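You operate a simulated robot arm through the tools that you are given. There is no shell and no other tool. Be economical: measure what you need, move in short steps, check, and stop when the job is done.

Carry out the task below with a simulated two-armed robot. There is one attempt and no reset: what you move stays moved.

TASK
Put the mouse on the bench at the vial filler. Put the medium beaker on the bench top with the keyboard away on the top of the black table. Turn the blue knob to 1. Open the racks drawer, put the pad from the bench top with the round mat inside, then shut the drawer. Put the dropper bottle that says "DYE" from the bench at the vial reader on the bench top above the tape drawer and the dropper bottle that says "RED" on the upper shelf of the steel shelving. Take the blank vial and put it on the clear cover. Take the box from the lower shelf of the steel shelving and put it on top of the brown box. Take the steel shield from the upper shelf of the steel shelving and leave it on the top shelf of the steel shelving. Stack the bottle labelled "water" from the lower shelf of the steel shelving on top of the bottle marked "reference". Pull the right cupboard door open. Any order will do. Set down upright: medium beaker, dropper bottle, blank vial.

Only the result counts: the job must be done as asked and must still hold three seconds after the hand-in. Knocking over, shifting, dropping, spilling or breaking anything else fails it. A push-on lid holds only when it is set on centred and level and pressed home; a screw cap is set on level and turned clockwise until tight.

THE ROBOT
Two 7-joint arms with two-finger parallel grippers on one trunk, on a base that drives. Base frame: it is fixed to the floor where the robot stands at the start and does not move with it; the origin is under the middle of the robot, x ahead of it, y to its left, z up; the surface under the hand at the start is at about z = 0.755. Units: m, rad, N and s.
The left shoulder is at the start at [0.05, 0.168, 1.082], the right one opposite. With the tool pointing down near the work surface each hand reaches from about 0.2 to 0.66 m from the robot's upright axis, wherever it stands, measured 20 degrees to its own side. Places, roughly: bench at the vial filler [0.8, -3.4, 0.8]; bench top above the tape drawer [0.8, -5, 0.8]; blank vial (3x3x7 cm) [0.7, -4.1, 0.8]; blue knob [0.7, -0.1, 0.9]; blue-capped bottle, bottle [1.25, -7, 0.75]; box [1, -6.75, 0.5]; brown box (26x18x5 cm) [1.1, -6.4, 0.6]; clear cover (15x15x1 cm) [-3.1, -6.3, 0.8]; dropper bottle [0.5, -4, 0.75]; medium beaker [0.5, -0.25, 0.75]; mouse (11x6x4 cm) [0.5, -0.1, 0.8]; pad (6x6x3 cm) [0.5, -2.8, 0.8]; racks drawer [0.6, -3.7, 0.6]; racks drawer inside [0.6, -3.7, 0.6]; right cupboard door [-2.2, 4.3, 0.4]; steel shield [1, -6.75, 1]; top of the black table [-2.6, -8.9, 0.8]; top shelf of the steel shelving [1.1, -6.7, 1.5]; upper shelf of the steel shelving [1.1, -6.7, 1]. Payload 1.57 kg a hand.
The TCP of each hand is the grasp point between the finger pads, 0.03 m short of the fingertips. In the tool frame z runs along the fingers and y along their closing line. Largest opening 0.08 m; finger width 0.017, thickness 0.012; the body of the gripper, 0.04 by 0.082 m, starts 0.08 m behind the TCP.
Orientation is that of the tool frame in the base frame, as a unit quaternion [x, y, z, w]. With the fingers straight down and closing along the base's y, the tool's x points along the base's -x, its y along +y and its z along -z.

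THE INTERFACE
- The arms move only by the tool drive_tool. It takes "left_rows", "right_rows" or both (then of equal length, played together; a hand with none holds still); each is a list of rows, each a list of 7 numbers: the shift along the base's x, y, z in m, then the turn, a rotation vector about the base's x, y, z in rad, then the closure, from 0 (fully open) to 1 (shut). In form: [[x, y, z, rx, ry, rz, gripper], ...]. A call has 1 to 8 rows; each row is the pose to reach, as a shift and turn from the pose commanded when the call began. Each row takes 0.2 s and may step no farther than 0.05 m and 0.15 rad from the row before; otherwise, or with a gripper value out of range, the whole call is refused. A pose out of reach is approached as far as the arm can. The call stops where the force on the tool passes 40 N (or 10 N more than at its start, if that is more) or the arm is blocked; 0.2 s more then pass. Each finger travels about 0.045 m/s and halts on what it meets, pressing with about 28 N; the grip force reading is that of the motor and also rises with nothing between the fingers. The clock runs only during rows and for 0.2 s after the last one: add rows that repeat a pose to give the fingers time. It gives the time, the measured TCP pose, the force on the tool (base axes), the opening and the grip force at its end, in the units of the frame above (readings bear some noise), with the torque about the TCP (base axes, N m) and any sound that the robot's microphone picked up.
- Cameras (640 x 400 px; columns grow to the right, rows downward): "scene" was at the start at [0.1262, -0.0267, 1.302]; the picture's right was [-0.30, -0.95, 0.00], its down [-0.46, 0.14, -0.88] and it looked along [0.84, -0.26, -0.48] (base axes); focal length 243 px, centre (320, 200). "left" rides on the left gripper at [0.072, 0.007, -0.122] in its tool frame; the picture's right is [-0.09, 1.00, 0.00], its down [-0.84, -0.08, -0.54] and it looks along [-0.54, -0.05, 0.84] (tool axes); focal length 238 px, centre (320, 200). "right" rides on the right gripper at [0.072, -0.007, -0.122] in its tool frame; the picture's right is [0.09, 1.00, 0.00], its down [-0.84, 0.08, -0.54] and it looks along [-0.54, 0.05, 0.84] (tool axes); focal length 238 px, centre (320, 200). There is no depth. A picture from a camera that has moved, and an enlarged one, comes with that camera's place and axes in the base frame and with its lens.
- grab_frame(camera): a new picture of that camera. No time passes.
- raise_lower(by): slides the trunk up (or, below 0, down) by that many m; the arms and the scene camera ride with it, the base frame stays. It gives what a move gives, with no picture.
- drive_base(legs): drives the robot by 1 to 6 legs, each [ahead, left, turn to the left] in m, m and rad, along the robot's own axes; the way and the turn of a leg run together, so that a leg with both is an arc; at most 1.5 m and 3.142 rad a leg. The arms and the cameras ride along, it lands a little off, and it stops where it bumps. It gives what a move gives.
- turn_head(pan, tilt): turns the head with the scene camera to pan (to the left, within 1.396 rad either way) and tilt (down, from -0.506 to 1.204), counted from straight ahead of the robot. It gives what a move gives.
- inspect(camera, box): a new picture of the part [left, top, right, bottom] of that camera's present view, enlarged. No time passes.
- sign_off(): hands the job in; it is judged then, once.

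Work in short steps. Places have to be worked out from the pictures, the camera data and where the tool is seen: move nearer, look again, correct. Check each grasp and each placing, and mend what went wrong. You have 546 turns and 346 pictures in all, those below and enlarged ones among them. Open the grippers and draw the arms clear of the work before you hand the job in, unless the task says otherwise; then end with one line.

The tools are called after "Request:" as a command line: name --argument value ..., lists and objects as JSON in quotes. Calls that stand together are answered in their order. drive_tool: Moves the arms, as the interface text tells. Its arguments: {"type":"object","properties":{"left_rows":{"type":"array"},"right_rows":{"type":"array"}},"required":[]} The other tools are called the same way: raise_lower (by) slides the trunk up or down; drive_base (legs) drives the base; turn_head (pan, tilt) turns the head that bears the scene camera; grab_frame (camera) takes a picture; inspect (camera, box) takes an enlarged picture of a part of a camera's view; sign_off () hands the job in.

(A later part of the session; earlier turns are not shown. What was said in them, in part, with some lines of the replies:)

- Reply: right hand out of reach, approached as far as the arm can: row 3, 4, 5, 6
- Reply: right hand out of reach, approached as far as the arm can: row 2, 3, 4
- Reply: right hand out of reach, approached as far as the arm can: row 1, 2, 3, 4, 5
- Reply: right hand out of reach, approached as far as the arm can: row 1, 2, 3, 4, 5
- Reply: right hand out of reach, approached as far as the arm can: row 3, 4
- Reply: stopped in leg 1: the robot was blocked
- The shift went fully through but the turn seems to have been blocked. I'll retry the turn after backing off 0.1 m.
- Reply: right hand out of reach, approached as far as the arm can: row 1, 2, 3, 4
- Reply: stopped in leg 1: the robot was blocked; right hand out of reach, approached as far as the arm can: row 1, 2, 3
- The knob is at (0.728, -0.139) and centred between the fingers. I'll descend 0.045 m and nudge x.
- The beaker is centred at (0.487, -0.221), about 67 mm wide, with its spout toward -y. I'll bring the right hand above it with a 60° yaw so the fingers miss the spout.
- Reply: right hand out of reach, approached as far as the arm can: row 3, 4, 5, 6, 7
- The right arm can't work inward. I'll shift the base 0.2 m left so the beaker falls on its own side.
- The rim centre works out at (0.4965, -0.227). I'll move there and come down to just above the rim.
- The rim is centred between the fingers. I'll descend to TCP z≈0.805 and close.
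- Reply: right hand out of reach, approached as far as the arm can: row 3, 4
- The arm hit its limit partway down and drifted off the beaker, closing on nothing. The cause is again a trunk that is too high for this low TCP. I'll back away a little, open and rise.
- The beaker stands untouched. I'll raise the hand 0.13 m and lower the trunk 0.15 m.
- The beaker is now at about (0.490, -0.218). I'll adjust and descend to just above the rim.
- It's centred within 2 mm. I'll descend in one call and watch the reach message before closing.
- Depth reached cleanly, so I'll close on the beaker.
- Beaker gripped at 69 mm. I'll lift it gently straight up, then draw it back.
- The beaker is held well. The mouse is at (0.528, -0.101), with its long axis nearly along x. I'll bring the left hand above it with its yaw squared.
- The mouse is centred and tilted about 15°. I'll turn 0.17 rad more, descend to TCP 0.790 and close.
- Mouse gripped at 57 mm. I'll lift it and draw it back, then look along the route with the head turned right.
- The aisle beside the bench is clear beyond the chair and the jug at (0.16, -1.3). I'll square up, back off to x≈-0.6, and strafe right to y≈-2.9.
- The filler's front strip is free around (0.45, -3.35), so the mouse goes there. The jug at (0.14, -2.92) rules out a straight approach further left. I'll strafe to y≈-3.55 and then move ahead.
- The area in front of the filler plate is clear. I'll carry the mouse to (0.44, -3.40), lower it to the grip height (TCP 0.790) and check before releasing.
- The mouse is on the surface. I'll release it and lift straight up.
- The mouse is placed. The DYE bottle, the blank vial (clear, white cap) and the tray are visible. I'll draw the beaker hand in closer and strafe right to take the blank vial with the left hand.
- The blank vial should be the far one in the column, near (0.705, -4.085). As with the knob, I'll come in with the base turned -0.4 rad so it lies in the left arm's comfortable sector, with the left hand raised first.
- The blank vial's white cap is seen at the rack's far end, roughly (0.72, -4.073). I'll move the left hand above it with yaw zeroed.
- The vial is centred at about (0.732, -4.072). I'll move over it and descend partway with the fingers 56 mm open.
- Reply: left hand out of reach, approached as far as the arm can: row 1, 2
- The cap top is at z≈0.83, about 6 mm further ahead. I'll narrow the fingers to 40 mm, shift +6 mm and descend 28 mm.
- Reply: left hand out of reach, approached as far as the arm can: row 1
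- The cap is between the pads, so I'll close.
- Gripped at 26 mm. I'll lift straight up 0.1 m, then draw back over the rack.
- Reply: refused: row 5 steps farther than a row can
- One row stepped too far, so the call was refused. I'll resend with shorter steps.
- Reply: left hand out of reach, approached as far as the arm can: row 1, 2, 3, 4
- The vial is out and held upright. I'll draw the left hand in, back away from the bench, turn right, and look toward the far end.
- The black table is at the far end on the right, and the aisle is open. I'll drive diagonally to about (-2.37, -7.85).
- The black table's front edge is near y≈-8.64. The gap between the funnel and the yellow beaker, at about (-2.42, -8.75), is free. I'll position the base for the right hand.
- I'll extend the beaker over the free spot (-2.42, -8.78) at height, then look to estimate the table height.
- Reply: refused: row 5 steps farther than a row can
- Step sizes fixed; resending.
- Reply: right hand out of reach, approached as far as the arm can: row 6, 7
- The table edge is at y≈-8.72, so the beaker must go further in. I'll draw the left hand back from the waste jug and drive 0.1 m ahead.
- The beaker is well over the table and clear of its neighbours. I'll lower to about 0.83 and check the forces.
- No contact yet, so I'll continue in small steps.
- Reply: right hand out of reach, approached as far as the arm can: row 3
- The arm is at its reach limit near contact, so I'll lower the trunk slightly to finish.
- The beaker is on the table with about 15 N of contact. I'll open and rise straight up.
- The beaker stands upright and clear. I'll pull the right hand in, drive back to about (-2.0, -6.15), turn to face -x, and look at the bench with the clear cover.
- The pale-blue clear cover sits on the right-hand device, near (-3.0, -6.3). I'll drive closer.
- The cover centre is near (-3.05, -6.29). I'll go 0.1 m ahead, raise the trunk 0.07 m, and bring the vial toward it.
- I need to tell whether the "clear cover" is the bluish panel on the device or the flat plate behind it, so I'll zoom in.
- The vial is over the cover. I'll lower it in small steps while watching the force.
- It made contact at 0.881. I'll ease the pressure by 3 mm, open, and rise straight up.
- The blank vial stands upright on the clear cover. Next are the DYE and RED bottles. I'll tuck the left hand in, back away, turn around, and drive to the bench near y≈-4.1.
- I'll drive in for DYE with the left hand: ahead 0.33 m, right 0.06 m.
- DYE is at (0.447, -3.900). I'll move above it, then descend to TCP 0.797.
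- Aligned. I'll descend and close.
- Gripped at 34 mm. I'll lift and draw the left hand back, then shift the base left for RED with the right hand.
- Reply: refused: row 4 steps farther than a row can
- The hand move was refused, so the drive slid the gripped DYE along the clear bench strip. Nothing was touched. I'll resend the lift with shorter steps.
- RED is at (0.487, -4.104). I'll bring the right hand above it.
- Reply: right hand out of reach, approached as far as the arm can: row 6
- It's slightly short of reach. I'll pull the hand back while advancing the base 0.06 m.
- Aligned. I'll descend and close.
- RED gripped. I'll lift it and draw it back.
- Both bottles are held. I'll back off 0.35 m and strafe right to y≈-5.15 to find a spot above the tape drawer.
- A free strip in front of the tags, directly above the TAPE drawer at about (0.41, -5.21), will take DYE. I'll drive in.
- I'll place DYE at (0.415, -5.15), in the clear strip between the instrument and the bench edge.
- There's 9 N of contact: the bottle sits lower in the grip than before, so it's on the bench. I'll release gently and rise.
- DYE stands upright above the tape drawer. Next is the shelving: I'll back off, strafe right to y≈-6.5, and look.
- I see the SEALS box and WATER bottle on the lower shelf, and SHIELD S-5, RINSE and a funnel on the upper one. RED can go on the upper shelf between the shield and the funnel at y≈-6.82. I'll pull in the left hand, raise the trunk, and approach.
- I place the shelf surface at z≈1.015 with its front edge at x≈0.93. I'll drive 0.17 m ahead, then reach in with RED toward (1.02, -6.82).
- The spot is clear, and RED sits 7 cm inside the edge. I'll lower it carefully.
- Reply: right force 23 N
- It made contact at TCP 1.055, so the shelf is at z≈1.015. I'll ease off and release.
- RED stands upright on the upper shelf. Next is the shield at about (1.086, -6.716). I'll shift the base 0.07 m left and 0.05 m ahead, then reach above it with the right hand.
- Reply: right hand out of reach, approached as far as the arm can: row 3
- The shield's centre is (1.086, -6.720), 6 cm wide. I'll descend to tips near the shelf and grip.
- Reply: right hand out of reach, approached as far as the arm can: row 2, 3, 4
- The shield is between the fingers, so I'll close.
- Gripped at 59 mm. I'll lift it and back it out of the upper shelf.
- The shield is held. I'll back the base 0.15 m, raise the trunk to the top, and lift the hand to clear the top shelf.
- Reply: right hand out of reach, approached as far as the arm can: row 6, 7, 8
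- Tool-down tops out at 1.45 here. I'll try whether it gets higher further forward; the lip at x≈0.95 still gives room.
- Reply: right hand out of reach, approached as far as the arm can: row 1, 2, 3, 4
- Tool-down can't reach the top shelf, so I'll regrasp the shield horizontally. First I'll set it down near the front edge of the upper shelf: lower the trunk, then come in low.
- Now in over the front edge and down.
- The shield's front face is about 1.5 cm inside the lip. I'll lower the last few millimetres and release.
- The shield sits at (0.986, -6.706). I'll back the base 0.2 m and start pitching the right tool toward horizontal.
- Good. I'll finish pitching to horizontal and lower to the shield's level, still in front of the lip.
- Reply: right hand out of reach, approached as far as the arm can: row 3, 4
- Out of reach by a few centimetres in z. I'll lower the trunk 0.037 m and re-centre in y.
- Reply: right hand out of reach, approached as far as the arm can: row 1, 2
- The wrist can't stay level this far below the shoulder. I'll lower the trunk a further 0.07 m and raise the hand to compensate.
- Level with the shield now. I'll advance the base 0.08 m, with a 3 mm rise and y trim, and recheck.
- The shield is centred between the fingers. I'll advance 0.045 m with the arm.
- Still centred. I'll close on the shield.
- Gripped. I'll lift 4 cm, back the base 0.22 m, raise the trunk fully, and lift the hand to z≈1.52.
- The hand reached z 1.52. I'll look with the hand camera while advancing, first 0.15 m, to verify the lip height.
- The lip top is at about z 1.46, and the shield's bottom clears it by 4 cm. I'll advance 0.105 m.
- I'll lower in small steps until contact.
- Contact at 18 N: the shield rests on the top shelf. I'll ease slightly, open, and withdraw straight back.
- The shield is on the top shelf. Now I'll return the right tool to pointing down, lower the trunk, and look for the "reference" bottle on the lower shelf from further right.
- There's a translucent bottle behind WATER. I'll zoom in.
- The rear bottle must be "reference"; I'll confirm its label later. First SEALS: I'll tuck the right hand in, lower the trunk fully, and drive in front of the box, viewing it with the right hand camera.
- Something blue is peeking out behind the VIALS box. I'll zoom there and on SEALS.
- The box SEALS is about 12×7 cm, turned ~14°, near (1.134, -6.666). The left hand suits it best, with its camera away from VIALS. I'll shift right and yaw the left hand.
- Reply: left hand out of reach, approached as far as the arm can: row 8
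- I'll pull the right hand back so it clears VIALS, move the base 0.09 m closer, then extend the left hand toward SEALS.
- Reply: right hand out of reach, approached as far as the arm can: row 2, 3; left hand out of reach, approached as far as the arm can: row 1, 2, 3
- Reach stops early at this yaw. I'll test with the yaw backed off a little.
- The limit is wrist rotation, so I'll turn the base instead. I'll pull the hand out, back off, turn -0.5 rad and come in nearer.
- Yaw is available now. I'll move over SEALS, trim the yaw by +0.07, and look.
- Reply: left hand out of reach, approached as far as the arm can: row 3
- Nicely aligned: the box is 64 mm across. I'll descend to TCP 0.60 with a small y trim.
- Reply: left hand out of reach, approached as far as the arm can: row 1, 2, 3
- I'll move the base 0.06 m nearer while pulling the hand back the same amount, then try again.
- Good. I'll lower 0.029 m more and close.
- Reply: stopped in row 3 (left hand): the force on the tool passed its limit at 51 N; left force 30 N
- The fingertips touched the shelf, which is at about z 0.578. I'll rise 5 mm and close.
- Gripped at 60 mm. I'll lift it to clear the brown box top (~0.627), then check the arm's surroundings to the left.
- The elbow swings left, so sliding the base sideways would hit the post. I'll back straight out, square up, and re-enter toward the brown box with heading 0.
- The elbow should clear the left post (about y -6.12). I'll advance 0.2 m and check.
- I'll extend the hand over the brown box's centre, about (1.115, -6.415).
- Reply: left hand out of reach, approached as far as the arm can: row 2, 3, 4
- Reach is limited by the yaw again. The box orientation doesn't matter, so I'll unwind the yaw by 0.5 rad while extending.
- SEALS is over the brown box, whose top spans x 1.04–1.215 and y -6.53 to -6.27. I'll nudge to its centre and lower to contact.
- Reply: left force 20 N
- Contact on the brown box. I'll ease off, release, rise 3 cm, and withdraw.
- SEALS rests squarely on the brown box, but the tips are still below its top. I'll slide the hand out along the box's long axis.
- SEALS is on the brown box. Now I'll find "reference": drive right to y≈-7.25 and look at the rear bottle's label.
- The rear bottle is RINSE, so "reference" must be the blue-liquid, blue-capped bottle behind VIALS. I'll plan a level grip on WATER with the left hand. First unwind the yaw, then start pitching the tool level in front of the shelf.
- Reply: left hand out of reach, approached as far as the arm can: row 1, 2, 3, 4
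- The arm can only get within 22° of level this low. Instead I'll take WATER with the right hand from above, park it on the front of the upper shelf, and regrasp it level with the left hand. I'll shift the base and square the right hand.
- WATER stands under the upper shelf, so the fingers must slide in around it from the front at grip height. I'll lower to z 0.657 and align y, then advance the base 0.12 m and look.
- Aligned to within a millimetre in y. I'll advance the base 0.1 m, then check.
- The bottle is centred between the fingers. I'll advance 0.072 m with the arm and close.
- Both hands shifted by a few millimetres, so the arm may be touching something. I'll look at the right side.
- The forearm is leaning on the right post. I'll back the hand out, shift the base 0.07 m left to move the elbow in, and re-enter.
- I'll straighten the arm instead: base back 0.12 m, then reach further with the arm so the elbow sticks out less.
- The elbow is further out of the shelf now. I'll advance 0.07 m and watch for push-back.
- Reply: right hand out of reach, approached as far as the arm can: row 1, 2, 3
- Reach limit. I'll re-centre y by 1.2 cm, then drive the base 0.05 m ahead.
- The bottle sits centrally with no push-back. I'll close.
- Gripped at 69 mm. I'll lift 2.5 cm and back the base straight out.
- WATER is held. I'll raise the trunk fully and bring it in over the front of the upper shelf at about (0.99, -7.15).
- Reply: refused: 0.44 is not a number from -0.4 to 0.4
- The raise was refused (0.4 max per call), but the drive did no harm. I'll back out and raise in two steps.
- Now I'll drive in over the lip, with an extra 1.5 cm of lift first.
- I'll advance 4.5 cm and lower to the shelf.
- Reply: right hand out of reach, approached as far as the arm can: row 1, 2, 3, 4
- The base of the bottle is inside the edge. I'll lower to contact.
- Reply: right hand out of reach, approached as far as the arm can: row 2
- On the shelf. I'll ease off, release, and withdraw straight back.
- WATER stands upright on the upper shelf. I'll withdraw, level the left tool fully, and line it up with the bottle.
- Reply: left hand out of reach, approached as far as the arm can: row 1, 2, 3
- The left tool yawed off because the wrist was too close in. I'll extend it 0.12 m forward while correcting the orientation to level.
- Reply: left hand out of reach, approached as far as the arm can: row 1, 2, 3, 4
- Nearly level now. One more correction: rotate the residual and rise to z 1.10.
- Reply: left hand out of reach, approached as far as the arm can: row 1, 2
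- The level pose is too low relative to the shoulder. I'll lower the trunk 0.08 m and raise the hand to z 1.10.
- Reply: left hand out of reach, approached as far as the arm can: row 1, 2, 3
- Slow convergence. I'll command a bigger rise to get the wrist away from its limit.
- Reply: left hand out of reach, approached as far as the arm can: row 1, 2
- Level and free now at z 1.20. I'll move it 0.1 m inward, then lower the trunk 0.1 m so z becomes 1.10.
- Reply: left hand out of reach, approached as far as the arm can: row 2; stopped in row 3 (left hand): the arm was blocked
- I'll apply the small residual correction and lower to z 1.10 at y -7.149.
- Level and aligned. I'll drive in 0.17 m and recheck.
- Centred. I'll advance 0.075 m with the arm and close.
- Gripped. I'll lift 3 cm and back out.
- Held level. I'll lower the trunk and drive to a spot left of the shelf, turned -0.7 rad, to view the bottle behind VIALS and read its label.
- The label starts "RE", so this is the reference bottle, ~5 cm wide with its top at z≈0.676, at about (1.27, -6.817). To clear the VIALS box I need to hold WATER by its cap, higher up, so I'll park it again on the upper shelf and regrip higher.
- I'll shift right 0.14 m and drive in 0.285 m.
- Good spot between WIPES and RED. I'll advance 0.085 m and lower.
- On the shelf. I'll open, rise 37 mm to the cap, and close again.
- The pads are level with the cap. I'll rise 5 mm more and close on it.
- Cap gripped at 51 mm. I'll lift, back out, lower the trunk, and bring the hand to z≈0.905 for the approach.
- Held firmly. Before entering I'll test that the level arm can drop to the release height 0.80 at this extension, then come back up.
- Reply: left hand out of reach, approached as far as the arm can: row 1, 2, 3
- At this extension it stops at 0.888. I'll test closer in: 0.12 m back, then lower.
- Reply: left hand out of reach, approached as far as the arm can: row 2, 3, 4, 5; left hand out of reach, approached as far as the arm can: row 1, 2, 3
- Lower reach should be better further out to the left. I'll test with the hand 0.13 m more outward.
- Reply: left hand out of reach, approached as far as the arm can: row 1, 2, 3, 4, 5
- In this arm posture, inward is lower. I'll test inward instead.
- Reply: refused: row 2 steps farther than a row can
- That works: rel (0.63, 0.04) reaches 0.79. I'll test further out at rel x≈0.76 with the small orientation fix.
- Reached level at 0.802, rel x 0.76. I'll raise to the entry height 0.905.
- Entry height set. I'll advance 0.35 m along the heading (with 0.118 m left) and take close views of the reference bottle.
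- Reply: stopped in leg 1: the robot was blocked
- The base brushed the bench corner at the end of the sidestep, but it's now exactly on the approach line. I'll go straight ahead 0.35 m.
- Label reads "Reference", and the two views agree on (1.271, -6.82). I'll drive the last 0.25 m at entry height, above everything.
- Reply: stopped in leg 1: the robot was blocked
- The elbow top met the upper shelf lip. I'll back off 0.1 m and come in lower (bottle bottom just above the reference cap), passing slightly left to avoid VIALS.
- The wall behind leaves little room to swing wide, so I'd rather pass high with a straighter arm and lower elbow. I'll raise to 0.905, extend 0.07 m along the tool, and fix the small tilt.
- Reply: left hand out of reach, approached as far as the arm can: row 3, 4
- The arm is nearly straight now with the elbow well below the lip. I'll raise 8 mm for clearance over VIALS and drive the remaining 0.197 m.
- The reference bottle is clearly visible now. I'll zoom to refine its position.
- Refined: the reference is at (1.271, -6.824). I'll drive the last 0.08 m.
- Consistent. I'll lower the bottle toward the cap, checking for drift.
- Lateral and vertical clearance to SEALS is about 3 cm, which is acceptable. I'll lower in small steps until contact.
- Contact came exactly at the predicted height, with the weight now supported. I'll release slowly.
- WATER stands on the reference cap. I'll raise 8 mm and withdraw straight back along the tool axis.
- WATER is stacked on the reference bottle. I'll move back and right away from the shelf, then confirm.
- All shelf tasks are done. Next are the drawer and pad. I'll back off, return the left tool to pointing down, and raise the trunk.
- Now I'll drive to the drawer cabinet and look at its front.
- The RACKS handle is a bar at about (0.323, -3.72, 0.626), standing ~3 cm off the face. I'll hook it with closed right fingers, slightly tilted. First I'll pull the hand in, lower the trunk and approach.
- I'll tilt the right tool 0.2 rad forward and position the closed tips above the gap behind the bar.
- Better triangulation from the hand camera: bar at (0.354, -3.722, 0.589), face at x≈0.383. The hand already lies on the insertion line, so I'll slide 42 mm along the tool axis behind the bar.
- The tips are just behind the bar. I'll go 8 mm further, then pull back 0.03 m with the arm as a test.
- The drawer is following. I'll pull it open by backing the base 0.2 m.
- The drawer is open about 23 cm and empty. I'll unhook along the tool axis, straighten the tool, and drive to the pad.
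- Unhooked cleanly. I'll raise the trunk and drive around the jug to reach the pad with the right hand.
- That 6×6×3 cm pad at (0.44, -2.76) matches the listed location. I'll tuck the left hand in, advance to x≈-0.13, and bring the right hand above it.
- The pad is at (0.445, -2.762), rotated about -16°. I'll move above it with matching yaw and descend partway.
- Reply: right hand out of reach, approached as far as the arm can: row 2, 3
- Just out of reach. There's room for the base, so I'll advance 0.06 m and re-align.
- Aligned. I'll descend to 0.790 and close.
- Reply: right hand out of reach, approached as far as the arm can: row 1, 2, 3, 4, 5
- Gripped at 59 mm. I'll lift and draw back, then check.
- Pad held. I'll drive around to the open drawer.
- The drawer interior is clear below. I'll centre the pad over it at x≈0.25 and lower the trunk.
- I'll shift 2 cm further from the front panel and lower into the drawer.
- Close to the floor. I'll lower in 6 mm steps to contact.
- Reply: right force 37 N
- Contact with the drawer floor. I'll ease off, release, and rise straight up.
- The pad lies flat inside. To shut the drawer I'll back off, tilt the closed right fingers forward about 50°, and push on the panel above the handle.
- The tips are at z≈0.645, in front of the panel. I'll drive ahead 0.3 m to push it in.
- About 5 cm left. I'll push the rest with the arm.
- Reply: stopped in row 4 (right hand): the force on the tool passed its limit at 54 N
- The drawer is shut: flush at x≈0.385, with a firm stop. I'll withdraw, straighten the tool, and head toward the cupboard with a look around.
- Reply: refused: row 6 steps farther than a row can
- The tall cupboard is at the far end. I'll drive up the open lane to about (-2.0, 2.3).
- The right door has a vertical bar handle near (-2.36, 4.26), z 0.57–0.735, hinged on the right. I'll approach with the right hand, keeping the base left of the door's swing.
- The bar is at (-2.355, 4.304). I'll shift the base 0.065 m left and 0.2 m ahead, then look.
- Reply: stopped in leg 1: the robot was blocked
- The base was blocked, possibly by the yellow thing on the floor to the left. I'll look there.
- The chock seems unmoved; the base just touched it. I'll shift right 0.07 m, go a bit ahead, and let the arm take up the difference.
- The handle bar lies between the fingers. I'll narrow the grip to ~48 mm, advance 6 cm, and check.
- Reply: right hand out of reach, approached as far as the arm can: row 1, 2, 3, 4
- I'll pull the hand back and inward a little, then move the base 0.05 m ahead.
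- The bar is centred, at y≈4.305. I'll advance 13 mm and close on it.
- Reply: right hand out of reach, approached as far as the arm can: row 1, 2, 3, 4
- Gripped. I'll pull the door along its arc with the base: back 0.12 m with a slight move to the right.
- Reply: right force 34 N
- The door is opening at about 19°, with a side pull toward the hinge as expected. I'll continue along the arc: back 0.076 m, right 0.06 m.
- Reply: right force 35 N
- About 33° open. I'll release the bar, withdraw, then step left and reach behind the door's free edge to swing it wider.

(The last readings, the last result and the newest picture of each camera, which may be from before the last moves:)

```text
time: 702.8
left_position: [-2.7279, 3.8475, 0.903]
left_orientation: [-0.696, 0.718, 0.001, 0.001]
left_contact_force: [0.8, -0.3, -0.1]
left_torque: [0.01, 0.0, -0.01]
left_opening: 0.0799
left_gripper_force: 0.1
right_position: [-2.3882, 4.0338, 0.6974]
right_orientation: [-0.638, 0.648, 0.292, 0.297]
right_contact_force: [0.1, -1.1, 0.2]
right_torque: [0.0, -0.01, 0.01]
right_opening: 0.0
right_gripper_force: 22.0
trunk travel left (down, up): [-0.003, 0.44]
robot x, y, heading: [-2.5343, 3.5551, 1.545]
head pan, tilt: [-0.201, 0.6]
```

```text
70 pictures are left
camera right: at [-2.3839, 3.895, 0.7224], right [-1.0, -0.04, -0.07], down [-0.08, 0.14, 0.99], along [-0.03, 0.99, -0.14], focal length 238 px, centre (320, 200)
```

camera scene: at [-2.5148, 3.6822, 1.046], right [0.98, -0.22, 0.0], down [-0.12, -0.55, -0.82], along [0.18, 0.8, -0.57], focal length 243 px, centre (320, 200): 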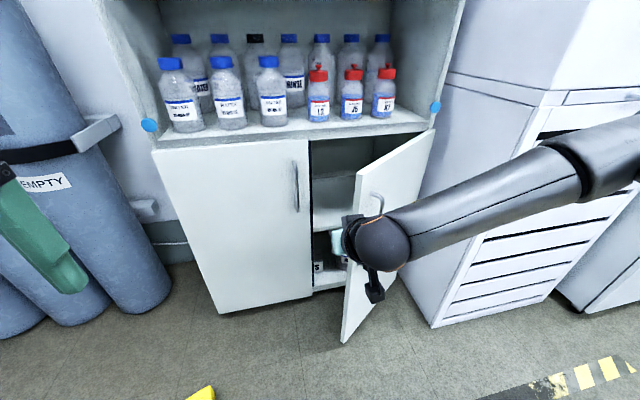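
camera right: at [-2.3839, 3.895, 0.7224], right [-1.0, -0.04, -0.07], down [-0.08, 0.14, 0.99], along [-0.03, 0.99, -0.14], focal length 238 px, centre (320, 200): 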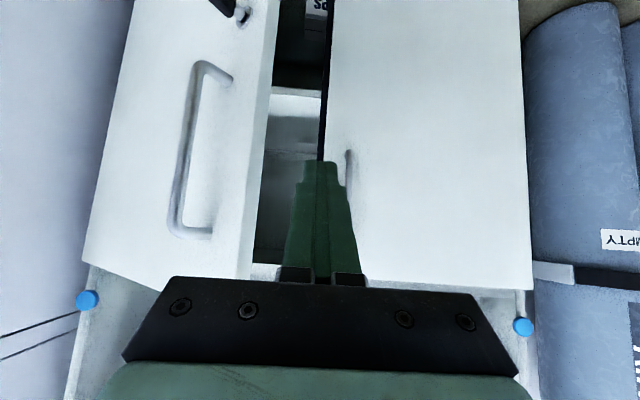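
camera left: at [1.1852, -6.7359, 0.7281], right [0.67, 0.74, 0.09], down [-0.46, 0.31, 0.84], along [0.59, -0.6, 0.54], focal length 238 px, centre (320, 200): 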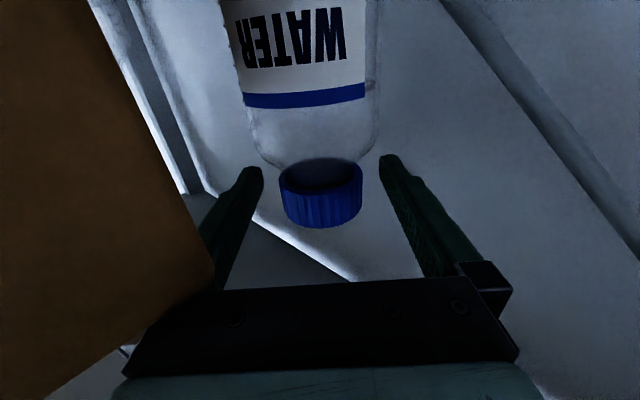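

The door stands about 35° open with a gap beside it. I'll move the closed fingers 3 cm right and reach in behind the door's edge.

Request:
drive_tool --right_rows '[[0.015, 0.02, 0, 0, 0, 0, 1], [0.028, 0.05, 0, 0, 0, 0, 1], [0.028, 0.08, 0.0, 0, 0, 0, 1]]'

Request:
drive_base --legs '[[0.05, 0, 0]]'

Request:
grab_frame --camera "right"

Request:
grab_frame --camera "scene"

```text
time: 703.6
left_position: [-2.7278, 3.8486, 0.9029]
left_orientation: [-0.696, 0.718, 0.001, 0.001]
left_contact_force: [-0.1, 0.2, 0.0]
left_torque: [0.03, 0.02, 0.02]
left_opening: 0.0801
left_gripper_force: 0.1
right_position: [-2.3605, 4.1156, 0.698]
right_orientation: [-0.638, 0.648, 0.291, 0.297]
right_contact_force: [-0.4, -0.2, 0.7]
right_torque: [0.02, -0.02, -0.01]
right_opening: 0.0002
right_gripper_force: 21.4
trunk travel left (down, up): [-0.003, 0.44]
robot x, y, heading: [-2.5338, 3.5547, 1.545]
head pan, tilt: [-0.201, 0.6]
```

```text
time: 704.5
left_position: [-2.727, 3.8983, 0.9035]
left_orientation: [-0.697, 0.717, 0.001, 0.001]
left_contact_force: [-0.9, 0.0, -0.2]
left_torque: [0.03, -0.04, 0.0]
left_opening: 0.08
left_gripper_force: 0.2
right_position: [-2.3597, 4.1646, 0.6978]
right_orientation: [-0.637, 0.648, 0.292, 0.298]
right_contact_force: [-0.8, -0.2, -1.0]
right_torque: [0.0, 0.03, -0.01]
right_opening: 0.0
right_gripper_force: 21.1
trunk travel left (down, up): [-0.003, 0.44]
robot x, y, heading: [-2.5357, 3.6055, 1.547]
head pan, tilt: [-0.201, 0.6]
```

```text
69 pictures are left
camera right: at [-2.3549, 4.0251, 0.7226], right [-1.0, -0.04, -0.07], down [-0.08, 0.14, 0.99], along [-0.03, 0.99, -0.14], focal length 238 px, centre (320, 200)
```

right: 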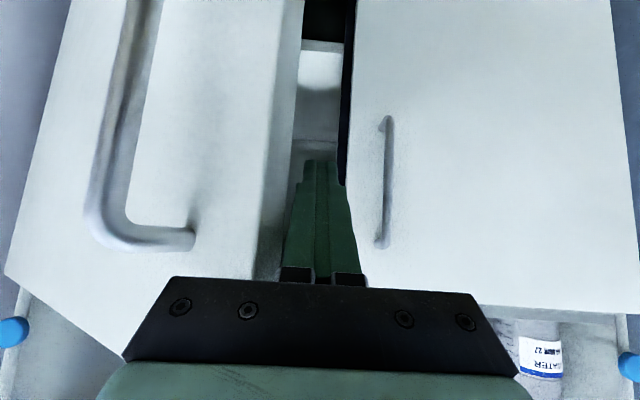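

```text
68 pictures are left
camera scene: at [-2.5137, 3.7321, 1.0461], right [0.98, -0.22, 0.0], down [-0.12, -0.55, -0.83], along [0.18, 0.8, -0.56], focal length 243 px, centre (320, 200)
```

scene: 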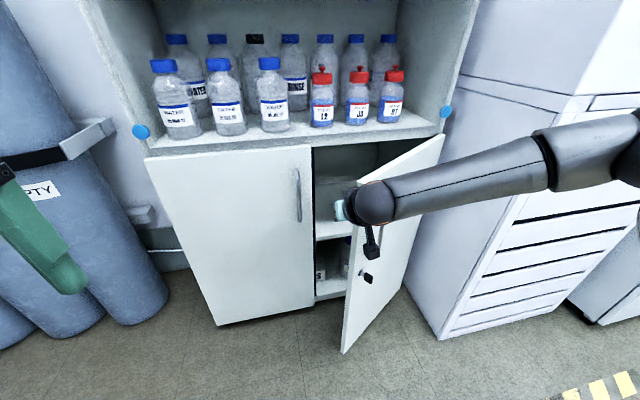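

The fingers are behind the door edge. I'll sweep right and back along the edge's arc with the base.

Request:
drive_base --legs '[[0, -0.06, 0], [-0.05, -0.08, 0]]'

Request:
grab_frame --camera "scene"

```text
time: 705.4
left_position: [-2.7071, 3.8957, 0.902]
left_orientation: [-0.698, 0.717, 0.003, 0.002]
left_contact_force: [0.4, -0.4, 0.0]
left_torque: [0.02, 0.0, -0.03]
left_opening: 0.08
left_gripper_force: 0.0
right_position: [-2.3546, 4.1591, 0.697]
right_orientation: [0.649, -0.638, -0.299, -0.287]
right_contact_force: [-0.8, 0.5, -0.7]
right_torque: [0.02, -0.04, 0.0]
right_opening: 0.0
right_gripper_force: 21.1
trunk travel left (down, up): [-0.003, 0.44]
robot x, y, heading: [-2.5179, 3.6033, 1.552]
head pan, tilt: [-0.201, 0.6]
stopped in leg 1: the force on the tool passed its limit at 50 N (the readings are from after the stop); the commanded pose is now the measured one
```

```text
67 pictures are left
camera scene: at [-2.4956, 3.7316, 1.046], right [0.98, -0.22, 0.0], down [-0.12, -0.55, -0.83], along [0.18, 0.81, -0.56], focal length 243 px, centre (320, 200)
```

scene: 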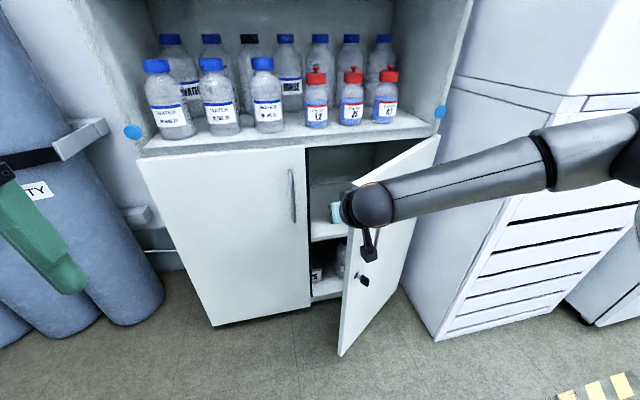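

Sideways pushing is too stiff. Instead I'll regrip the handle and swing the whole robot around the hinge. I'll back out, step right, and open the fingers.

Request:
drive_base --legs '[[-0.14, 0, 0], [0, -0.09, 0]]'

Request:
drive_tool --right_rows '[[0, 0, -0.01, 0, 0, 0, 0.6], [0, 0, -0.02, 0, 0, 0, 0.3], [0, 0, -0.02, 0, 0, 0, 0.3]]'

Request:
grab_frame --camera "right"

```text
time: 707.8
left_position: [-2.6236, 3.7562, 0.9027]
left_orientation: [-0.698, 0.716, 0.002, 0.002]
left_contact_force: [-0.5, -0.3, -0.6]
left_torque: [-0.01, 0.03, -0.01]
left_opening: 0.08
left_gripper_force: 0.1
right_position: [-2.2693, 4.0207, 0.6967]
right_orientation: [0.649, -0.639, -0.298, -0.287]
right_contact_force: [-0.1, 0.8, 0.5]
right_torque: [0.0, 0.02, -0.02]
right_opening: 0.0
right_gripper_force: 21.2
trunk travel left (down, up): [-0.003, 0.44]
robot x, y, heading: [-2.43, 3.4644, 1.557]
head pan, tilt: [-0.201, 0.6]
```

```text
time: 708.6
left_position: [-2.6211, 3.756, 0.9026]
left_orientation: [-0.699, 0.716, 0.002, 0.002]
left_contact_force: [-0.1, -0.6, 0.3]
left_torque: [-0.01, 0.03, -0.01]
left_opening: 0.0797
left_gripper_force: 0.1
right_position: [-2.2694, 4.0212, 0.6759]
right_orientation: [0.649, -0.639, -0.298, -0.286]
right_contact_force: [0.1, -0.3, 0.6]
right_torque: [-0.02, 0.0, 0.02]
right_opening: 0.0558
right_gripper_force: 0.0
trunk travel left (down, up): [-0.003, 0.44]
robot x, y, heading: [-2.4284, 3.4656, 1.553]
head pan, tilt: [-0.201, 0.6]
```

```text
66 pictures are left
camera right: at [-2.2595, 3.8818, 0.7024], right [-0.99, -0.08, -0.06], down [-0.07, 0.14, 0.99], along [-0.07, 0.99, -0.15], focal length 238 px, centre (320, 200)
```

right: 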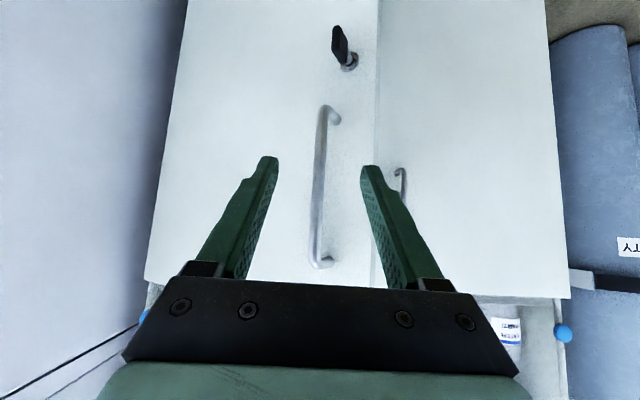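

The bar is between the fingers again, about 8 cm ahead. I'll advance the base and grip.

Request:
drive_base --legs '[[0.08, 0.005, 0]]'

Request:
grab_frame --camera "right"

```text
time: 709.6
left_position: [-2.6245, 3.8366, 0.9031]
left_orientation: [-0.698, 0.716, 0.002, 0.002]
left_contact_force: [0.4, -1.1, 0.2]
left_torque: [-0.02, -0.01, 0.0]
left_opening: 0.0802
left_gripper_force: 0.1
right_position: [-2.2733, 4.1015, 0.6763]
right_orientation: [0.648, -0.639, -0.298, -0.287]
right_contact_force: [-0.5, 0.7, 0.3]
right_torque: [0.02, 0.01, 0.02]
right_opening: 0.0561
right_gripper_force: 0.0
trunk travel left (down, up): [-0.003, 0.44]
robot x, y, heading: [-2.4291, 3.5462, 1.557]
head pan, tilt: [-0.201, 0.6]
```

```text
65 pictures are left
camera right: at [-2.263, 3.9617, 0.7025], right [-0.99, -0.08, -0.06], down [-0.07, 0.14, 0.99], along [-0.07, 0.99, -0.15], focal length 238 px, centre (320, 200)
```

right: 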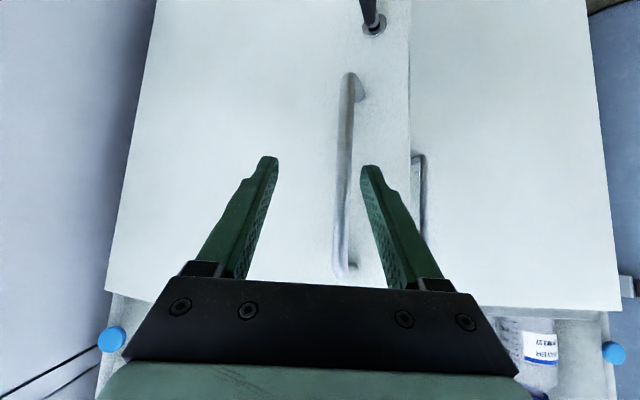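

The door swung back slightly to ~27°; the bar is now at (-2.296, 4.15). I'll step the base 0.037 m ahead and 0.02 m left, then grip.

Request:
drive_base --legs '[[0.036, 0.022, 0]]'

Request:
drive_tool --right_rows '[[0, 0, 0, 0, 0, 0, 0.7], [0, 0, 0, 0, 0, 0, 1], [0, 0, 0, 0, 0, 0, 1]]'

Request:
grab_frame --camera "right"

```text
time: 710.5
left_position: [-2.6477, 3.8724, 0.9022]
left_orientation: [-0.698, 0.716, 0.001, 0.002]
left_contact_force: [-0.8, -0.7, -0.3]
left_torque: [-0.03, 0.0, 0.03]
left_opening: 0.0802
left_gripper_force: 0.0
right_position: [-2.2941, 4.1362, 0.6754]
right_orientation: [0.649, -0.639, -0.298, -0.286]
right_contact_force: [0.4, 0.6, -0.5]
right_torque: [0.02, 0.0, 0.0]
right_opening: 0.056
right_gripper_force: 0.1
trunk travel left (down, up): [-0.003, 0.44]
robot x, y, heading: [-2.4564, 3.5849, 1.548]
head pan, tilt: [-0.201, 0.6]
```

```text
time: 711.3
left_position: [-2.6473, 3.8726, 0.9031]
left_orientation: [-0.698, 0.716, 0.002, 0.002]
left_contact_force: [1.2, 0.0, -0.4]
left_torque: [-0.01, -0.01, 0.02]
left_opening: 0.08
left_gripper_force: 0.1
right_position: [-2.2937, 4.1368, 0.6765]
right_orientation: [0.648, -0.639, -0.298, -0.286]
right_contact_force: [0.5, 0.2, 0.4]
right_torque: [0.0, 0.02, -0.03]
right_opening: 0.0001
right_gripper_force: 6.6
trunk travel left (down, up): [-0.003, 0.44]
robot x, y, heading: [-2.4536, 3.5801, 1.55]
head pan, tilt: [-0.201, 0.6]
```

```text
64 pictures are left
camera right: at [-2.2844, 3.9977, 0.7025], right [-0.99, -0.08, -0.06], down [-0.07, 0.14, 0.99], along [-0.07, 0.99, -0.15], focal length 238 px, centre (320, 200)
```

right: 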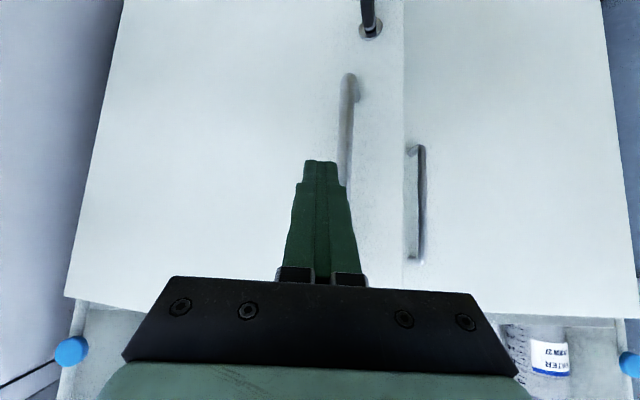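

The finger nudged the door further shut. I'll back off, re-align 2.5 cm left with open fingers, then advance.

Request:
drive_base --legs '[[-0.07, 0.0, 0], [0, 0.026, 0]]'

Request:
drive_tool --right_rows '[[0, 0, 0, 0, 0, 0.03, 0.5], [0, 0, 0, 0, 0, 0.06, 0.2], [0, 0, 0, 0, 0, 0.06, 0]]'

Request:
grab_frame --camera "right"

```text
time: 712.9
left_position: [-2.6747, 3.8026, 0.9022]
left_orientation: [-0.699, 0.716, 0.002, 0.002]
left_contact_force: [-0.2, 0.0, 0.3]
left_torque: [-0.04, 0.03, 0.0]
left_opening: 0.0802
left_gripper_force: 0.1
right_position: [-2.3227, 4.0677, 0.6771]
right_orientation: [0.649, -0.639, -0.298, -0.286]
right_contact_force: [0.2, -0.5, 0.4]
right_torque: [0.02, -0.01, 0.0]
right_opening: 0.0
right_gripper_force: 21.3
trunk travel left (down, up): [-0.003, 0.44]
robot x, y, heading: [-2.4809, 3.5135, 1.555]
head pan, tilt: [-0.201, 0.6]
```

```text
time: 713.7
left_position: [-2.6738, 3.8044, 0.903]
left_orientation: [-0.699, 0.715, 0.001, 0.002]
left_contact_force: [1.0, 0.0, -0.6]
left_torque: [0.02, -0.01, 0.0]
left_opening: 0.0799
left_gripper_force: 0.0
right_position: [-2.3217, 4.069, 0.6762]
right_orientation: [0.669, -0.618, -0.307, -0.277]
right_contact_force: [0.1, -0.1, -0.3]
right_torque: [0.0, 0.01, 0.0]
right_opening: 0.0639
right_gripper_force: 0.1
trunk travel left (down, up): [-0.003, 0.44]
robot x, y, heading: [-2.4786, 3.5115, 1.55]
head pan, tilt: [-0.201, 0.6]
```

```text
63 pictures are left
camera right: at [-2.3038, 3.9295, 0.7024], right [-0.99, -0.14, -0.06], down [-0.08, 0.14, 0.99], along [-0.13, 0.98, -0.15], focal length 238 px, centre (320, 200)
```

right: 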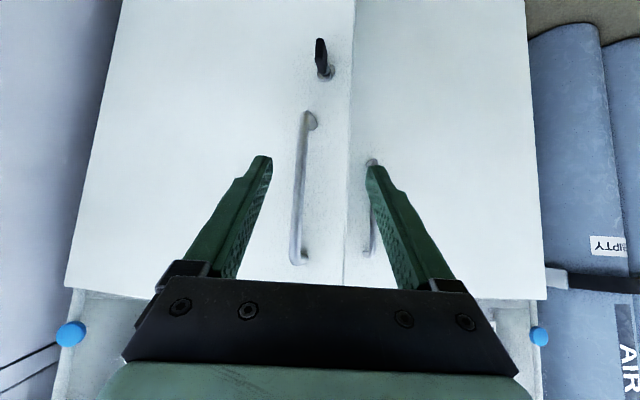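

Bar at (-2.319, 4.181). I'll advance 0.1 m with the fingers wide open, then grip.

Request:
drive_base --legs '[[0.1, -0.006, 0]]'

Request:
grab_frame --camera "right"

```text
time: 714.8
left_position: [-2.6673, 3.9039, 0.9026]
left_orientation: [-0.699, 0.715, 0.002, 0.001]
left_contact_force: [-0.3, 0.2, -0.7]
left_torque: [0.01, 0.02, -0.02]
left_opening: 0.0801
left_gripper_force: 0.0
right_position: [-2.3154, 4.1678, 0.6768]
right_orientation: [0.669, -0.618, -0.307, -0.277]
right_contact_force: [-1.0, -0.9, -0.3]
right_torque: [-0.04, -0.03, 0.01]
right_opening: 0.0801
right_gripper_force: 0.0
trunk travel left (down, up): [-0.003, 0.44]
robot x, y, heading: [-2.4722, 3.6106, 1.558]
head pan, tilt: [-0.201, 0.6]
```

```text
62 pictures are left
camera right: at [-2.2969, 4.0295, 0.7026], right [-0.99, -0.14, -0.06], down [-0.08, 0.14, 0.99], along [-0.13, 0.98, -0.15], focal length 238 px, centre (320, 200)
```

right: 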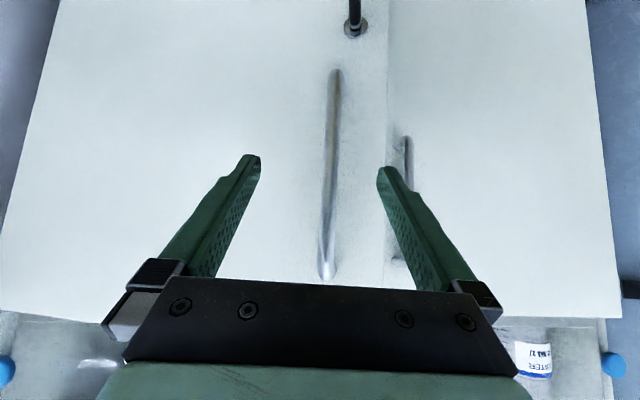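

The door keeps moving as I advance, so something is pushing it. I'll look with the head camera.

Request:
turn_head --pan -0.3 --tilt 0.7

Request:
grab_frame --camera "scene"

```text
time: 715.5
left_position: [-2.6678, 3.9026, 0.9028]
left_orientation: [-0.699, 0.715, 0.002, 0.002]
left_contact_force: [0.0, -0.6, -0.3]
left_torque: [0.02, 0.0, 0.0]
left_opening: 0.0798
left_gripper_force: 0.0
right_position: [-2.3153, 4.1694, 0.6762]
right_orientation: [0.668, -0.618, -0.307, -0.277]
right_contact_force: [0.6, 0.3, -0.1]
right_torque: [0.01, 0.0, -0.03]
right_opening: 0.0799
right_gripper_force: 0.0
trunk travel left (down, up): [-0.003, 0.44]
robot x, y, heading: [-2.471, 3.6151, 1.56]
head pan, tilt: [-0.3, 0.7]
```

```text
61 pictures are left
camera scene: at [-2.4469, 3.7338, 1.0375], right [0.95, -0.31, 0.0], down [-0.2, -0.61, -0.77], along [0.24, 0.73, -0.64], focal length 243 px, centre (320, 200)
```

scene: 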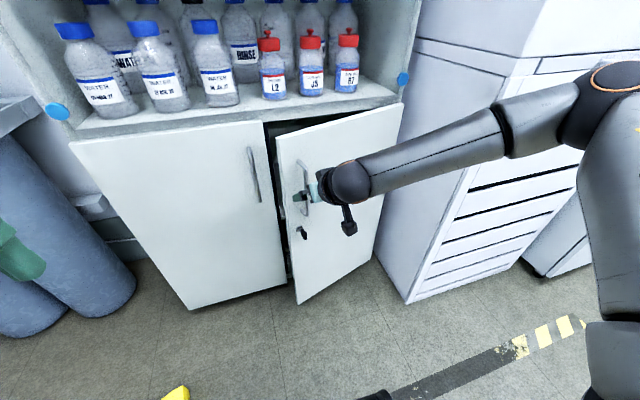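

The fingers appear to be right at the bar, so I'll try closing here.

Request:
drive_tool --right_rows '[[0, 0.01, 0, 0, 0, 0, 0.4], [0, 0.01, 0, 0, 0, 0, 0.7], [0, 0.01, 0, 0, 0, 0, 1], [0, 0.01, 0, 0, 0, 0, 1], [0, 0.01, 0, 0, 0, 0, 1]]'

Request:
grab_frame --camera "right"

```text
time: 716.7
left_position: [-2.6679, 3.9027, 0.9026]
left_orientation: [-0.699, 0.715, 0.001, 0.002]
left_contact_force: [1.1, 0.3, 0.0]
left_torque: [0.0, 0.0, 0.01]
left_opening: 0.0803
left_gripper_force: 0.1
right_position: [-2.3241, 4.1764, 0.6758]
right_orientation: [0.674, -0.613, -0.311, -0.271]
right_contact_force: [-25.5, -11.1, -1.7]
right_torque: [0.03, 0.33, 0.75]
right_opening: 0.0118
right_gripper_force: 19.7
trunk travel left (down, up): [-0.003, 0.44]
robot x, y, heading: [-2.4749, 3.6159, 1.558]
head pan, tilt: [-0.3, 0.7]
```

```text
60 pictures are left
camera right: at [-2.3025, 4.0377, 0.703], right [-0.99, -0.16, -0.05], down [-0.08, 0.14, 0.99], along [-0.15, 0.98, -0.15], focal length 238 px, centre (320, 200)
```

right: 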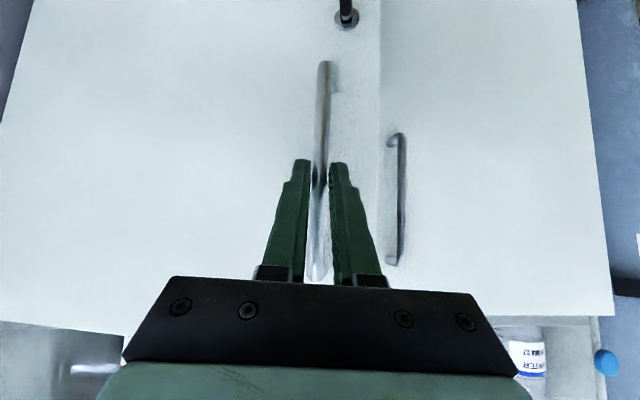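

Gripped again at 12 mm. Now I'll swing the whole robot around the hinge with an arc leg of 0.25 rad.

Request:
drive_base --legs '[[-0.1165, -0.181, 0.25]]'

Request:
grab_frame --camera "right"

```text
time: 718.9
left_position: [-2.5459, 3.749, 0.9023]
left_orientation: [0.783, -0.622, -0.003, -0.002]
left_contact_force: [-0.6, 0.1, -0.4]
left_torque: [0.04, 0.0, -0.03]
left_opening: 0.08
left_gripper_force: 0.1
right_position: [-2.2749, 4.102, 0.6758]
right_orientation: [0.743, -0.526, -0.342, -0.232]
right_contact_force: [-18.2, -13.2, -0.7]
right_torque: [-0.29, 0.19, 0.56]
right_opening: 0.0117
right_gripper_force: 29.6
trunk travel left (down, up): [-0.003, 0.44]
robot x, y, heading: [-2.288, 3.5151, 1.813]
head pan, tilt: [-0.3, 0.7]
```

```text
59 pictures are left
camera right: at [-2.2218, 3.9723, 0.7028], right [-0.92, -0.39, -0.06], down [-0.11, 0.11, 0.99], along [-0.38, 0.91, -0.15], focal length 238 px, centre (320, 200)
```

right: 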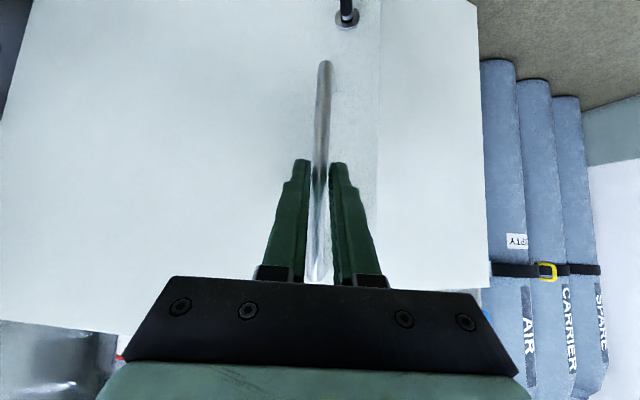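

It tracks well. I'll continue with two more arc legs of 0.3 rad.

Request:
drive_base --legs '[[-0.14, -0.2175, 0.3], [-0.14, -0.2175, 0.3]]'

Request:
grab_frame --camera "scene"

```text
time: 723.5
left_position: [-2.1251, 3.5383, 0.9021]
left_orientation: [0.932, -0.363, -0.002, 0.0]
left_contact_force: [-0.4, -0.8, 0.3]
left_torque: [0.02, 0.03, 0.01]
left_opening: 0.0798
left_gripper_force: 0.0
right_position: [-2.1, 3.9854, 0.6769]
right_orientation: [0.863, -0.289, -0.394, -0.127]
right_contact_force: [7.8, 22.1, 3.6]
right_torque: [0.3, -0.16, -0.61]
right_opening: 0.0117
right_gripper_force: 29.4
trunk travel left (down, up): [-0.003, 0.44]
robot x, y, heading: [-1.7823, 3.4941, 2.404]
head pan, tilt: [-0.3, 0.7]
```

```text
58 pictures are left
camera scene: at [-1.8525, 3.5926, 1.0374], right [0.86, 0.51, 0.0], down [0.33, -0.56, -0.76], along [-0.39, 0.66, -0.64], focal length 243 px, centre (320, 200)
```

scene: 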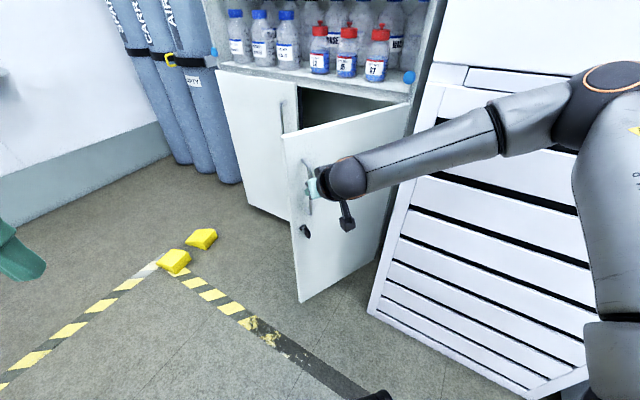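

The door is at about 68°. I'll go a little further with a straight pull along the tangent (no turn, keeping the elbow off the drawer tower).

Request:
drive_base --legs '[[-0.076, -0.047, 0]]'

Request:
grab_frame --camera "scene"

```text
time: 724.6
left_position: [-2.0393, 3.5215, 0.9026]
left_orientation: [0.931, -0.365, -0.003, -0.002]
left_contact_force: [-0.1, 0.6, -0.4]
left_torque: [0.01, 0.0, 0.01]
left_opening: 0.08
left_gripper_force: 0.0
right_position: [-2.0126, 3.9621, 0.6771]
right_orientation: [0.865, -0.285, -0.394, -0.122]
right_contact_force: [-3.6, -28.4, -0.3]
right_torque: [-0.35, 0.09, 0.74]
right_opening: 0.0118
right_gripper_force: 29.0
trunk travel left (down, up): [-0.003, 0.44]
robot x, y, heading: [-1.6957, 3.4758, 2.405]
head pan, tilt: [-0.3, 0.7]
```

```text
57 pictures are left
camera scene: at [-1.7656, 3.5747, 1.0376], right [0.86, 0.51, 0.0], down [0.33, -0.55, -0.77], along [-0.39, 0.66, -0.64], focal length 243 px, centre (320, 200)
```

scene: 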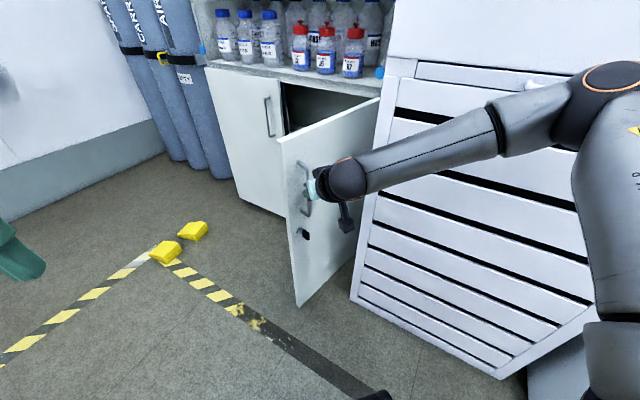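

The door is open about 80°+. I'll release and withdraw along the tool axis without disturbing it.

Request:
drive_tool --right_rows '[[0, 0, 0, 0, 0, 0, 0.6], [0, 0, 0, 0, 0, 0, 0.3], [0, 0, 0, 0, 0, 0, 0.1], [0.02, -0.014, 0.015, 0, 0, 0, 0.0], [0.045, -0.032, 0.025, 0, 0, 0, 0.0], [0.07, -0.05, 0.035, 0, 0, 0, 0.0]]'

Request:
drive_base --legs '[[-0.3, 0, 0]]'

Request:
turn_head --pan -0.15 --tilt 0.5

Request:
grab_frame --camera "scene"

```text
time: 726.0
left_position: [-2.0391, 3.5223, 0.9028]
left_orientation: [0.931, -0.364, -0.002, -0.001]
left_contact_force: [-0.1, 0.8, -0.2]
left_torque: [0.02, 0.01, -0.01]
left_opening: 0.08
left_gripper_force: 0.1
right_position: [-1.9435, 3.9126, 0.7126]
right_orientation: [0.865, -0.284, -0.395, -0.12]
right_contact_force: [-0.3, -0.1, 0.1]
right_torque: [-0.04, 0.02, 0.01]
right_opening: 0.0801
right_gripper_force: 0.1
trunk travel left (down, up): [-0.003, 0.44]
robot x, y, heading: [-1.6912, 3.4793, 2.401]
head pan, tilt: [-0.3, 0.7]
```

```text
time: 728.0
left_position: [-1.8227, 3.3267, 0.9034]
left_orientation: [0.93, -0.367, -0.003, -0.001]
left_contact_force: [-0.3, -0.4, 0.5]
left_torque: [-0.03, 0.02, 0.02]
left_opening: 0.08
left_gripper_force: 0.1
right_position: [-1.7263, 3.7165, 0.7131]
right_orientation: [0.865, -0.286, -0.393, -0.121]
right_contact_force: [0.2, -0.6, 0.0]
right_torque: [-0.01, 0.0, 0.01]
right_opening: 0.08
right_gripper_force: 0.1
trunk travel left (down, up): [-0.003, 0.44]
robot x, y, heading: [-1.4741, 3.2743, 2.401]
head pan, tilt: [-0.3, 0.7]
```

```text
time: 728.7
left_position: [-1.8228, 3.3252, 0.9028]
left_orientation: [0.93, -0.367, -0.003, -0.001]
left_contact_force: [-0.2, -0.5, 0.3]
left_torque: [-0.02, 0.01, 0.03]
left_opening: 0.0804
left_gripper_force: 0.0
right_position: [-1.7255, 3.7162, 0.7136]
right_orientation: [0.865, -0.286, -0.394, -0.122]
right_contact_force: [0.5, -0.3, -0.7]
right_torque: [0.0, 0.03, 0.0]
right_opening: 0.0799
right_gripper_force: 0.0
trunk travel left (down, up): [-0.003, 0.44]
robot x, y, heading: [-1.4753, 3.2783, 2.397]
head pan, tilt: [-0.15, 0.499]
```

```text
56 pictures are left
camera scene: at [-1.563, 3.3759, 1.0551], right [0.78, 0.63, 0.0], down [0.3, -0.37, -0.88], along [-0.55, 0.68, -0.48], focal length 243 px, centre (320, 200)
```

scene: 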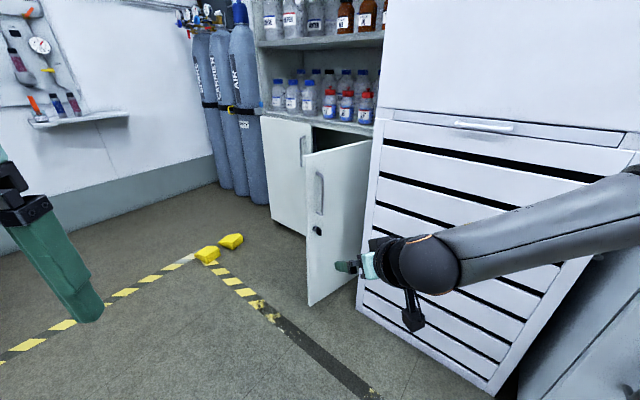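

The door stands wide open. Before handing in, I'll back away and drive to where I can verify the drawer is still shut.

Request:
drive_base --legs '[[-0.3, 0, 0], [0, 0, 2.31], [1.5, 0, 0], [1.5, 0, 0], [1.4, 0, 0]]'

Request:
turn_head --pan 0.6 --tilt 0.2

Request:
grab_frame --camera "scene"

```text
time: 757.0
left_position: [-0.9825, -1.6334, 0.9024]
left_orientation: [0.705, 0.709, -0.002, 0.002]
left_contact_force: [-0.1, -0.1, -0.7]
left_torque: [0.01, 0.0, 0.01]
left_opening: 0.0799
left_gripper_force: 0.0
right_position: [-1.3319, -1.8323, 0.7133]
right_orientation: [0.606, 0.681, -0.267, 0.313]
right_contact_force: [-0.1, -0.8, 1.1]
right_torque: [-0.02, 0.01, 0.03]
right_opening: 0.08
right_gripper_force: 0.1
trunk travel left (down, up): [-0.003, 0.44]
robot x, y, heading: [-1.1864, -1.35, -1.557]
head pan, tilt: [-0.15, 0.499]
```

```text
time: 758.1
left_position: [-0.9816, -1.6322, 0.9021]
left_orientation: [0.705, 0.709, -0.002, 0.002]
left_contact_force: [0.6, -0.4, 0.2]
left_torque: [-0.05, 0.02, -0.01]
left_opening: 0.08
left_gripper_force: 0.1
right_position: [-1.3318, -1.8295, 0.7125]
right_orientation: [0.605, 0.681, -0.268, 0.313]
right_contact_force: [-0.4, 0.4, 0.1]
right_torque: [0.0, -0.03, 0.03]
right_opening: 0.0801
right_gripper_force: 0.1
trunk travel left (down, up): [-0.003, 0.44]
robot x, y, heading: [-1.1852, -1.3486, -1.557]
head pan, tilt: [0.6, 0.201]
```

```text
55 pictures are left
camera scene: at [-1.1309, -1.4639, 1.0828], right [-0.82, -0.58, 0.0], down [-0.12, 0.16, -0.98], along [0.56, -0.8, -0.2], focal length 243 px, centre (320, 200)
```

scene: 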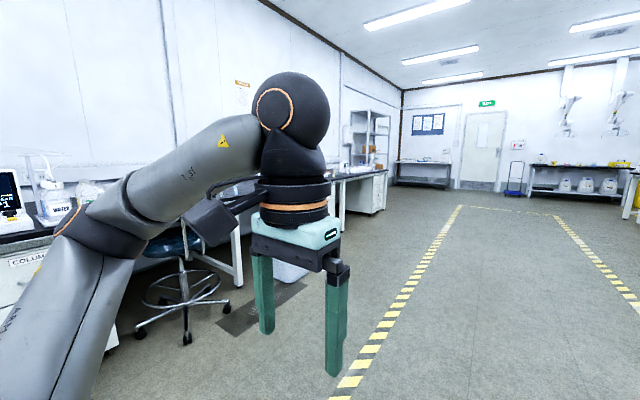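

The arm blocks the view. I'll go on to y≈-3.6 and face the bench.

Request:
drive_base --legs '[[1.2, 0, 0], [1.05, 0, 0], [0, 0, 1.55]]'

Request:
turn_head --pan 0.0 --tilt 0.35

Request:
grab_frame --camera "scene"

Request:
inspect --camera "scene" --box '[240, 120, 440, 260]'

```text
time: 773.0
left_position: [-0.8837, -3.3924, 0.9026]
left_orientation: [0.007, 1.0, -0.001, 0.003]
left_contact_force: [0.0, 0.8, -1.0]
left_torque: [0.01, 0.04, -0.01]
left_opening: 0.08
left_gripper_force: 0.0
right_position: [-0.6959, -3.746, 0.7138]
right_orientation: [-0.044, 0.91, 0.029, 0.411]
right_contact_force: [0.3, 0.0, 0.4]
right_torque: [-0.03, -0.01, -0.04]
right_opening: 0.0801
right_gripper_force: 0.1
trunk travel left (down, up): [-0.003, 0.44]
robot x, y, heading: [-1.1747, -3.5886, -0.005]
head pan, tilt: [0.6, 0.201]
```

```text
time: 774.0
left_position: [-0.886, -3.3918, 0.9028]
left_orientation: [0.007, 1.0, 0.0, 0.002]
left_contact_force: [0.3, -0.6, 0.2]
left_torque: [-0.01, -0.02, 0.01]
left_opening: 0.0801
left_gripper_force: 0.0
right_position: [-0.694, -3.7454, 0.7135]
right_orientation: [-0.045, 0.91, 0.029, 0.411]
right_contact_force: [-0.2, -0.3, 0.3]
right_torque: [0.0, 0.0, 0.02]
right_opening: 0.08
right_gripper_force: 0.1
trunk travel left (down, up): [-0.003, 0.44]
robot x, y, heading: [-1.1735, -3.5902, -0.002]
head pan, tilt: [0.0, 0.351]
```

```text
54 pictures are left
camera scene: at [-1.0409, -3.589, 1.0688], right [-0.01, -1.0, 0.0], down [-0.34, 0.0, -0.94], along [0.94, -0.01, -0.34], focal length 243 px, centre (320, 200)
```

scene: 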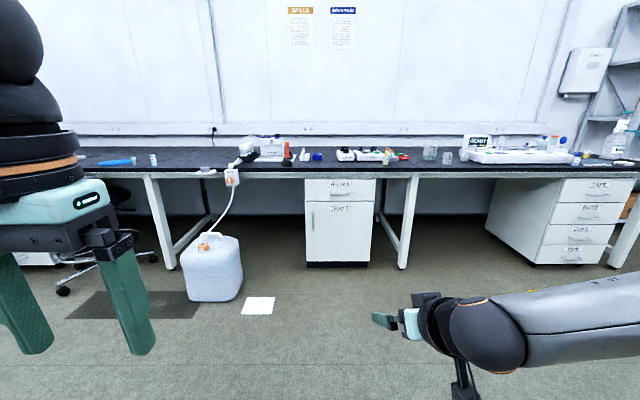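

```text
2.86 times, centred on (340, 190) of scene
camera zoom: at [-1.0409, -3.589, 1.0688], right [-0.01, -1.0, 0.0], down [-0.34, 0.0, -0.94], along [0.94, -0.01, -0.34], focal length 694 px, centre (263, 229)
```

zoom: 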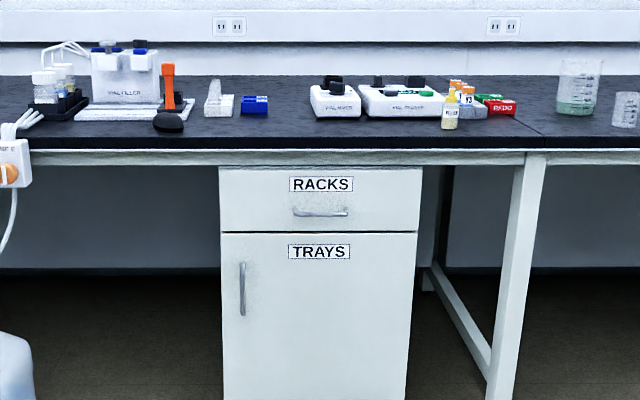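

The RACKS drawer is shut, the mouse is in place, the grippers are open and the arms are clear. Everything has been placed and checked, so I'm handing in.

Request:
sign_off

```text
The job is handed in.
```

I finished every item in the task, checked each with the cameras after placing it, and handed the job in; the result of the judging has not come back.
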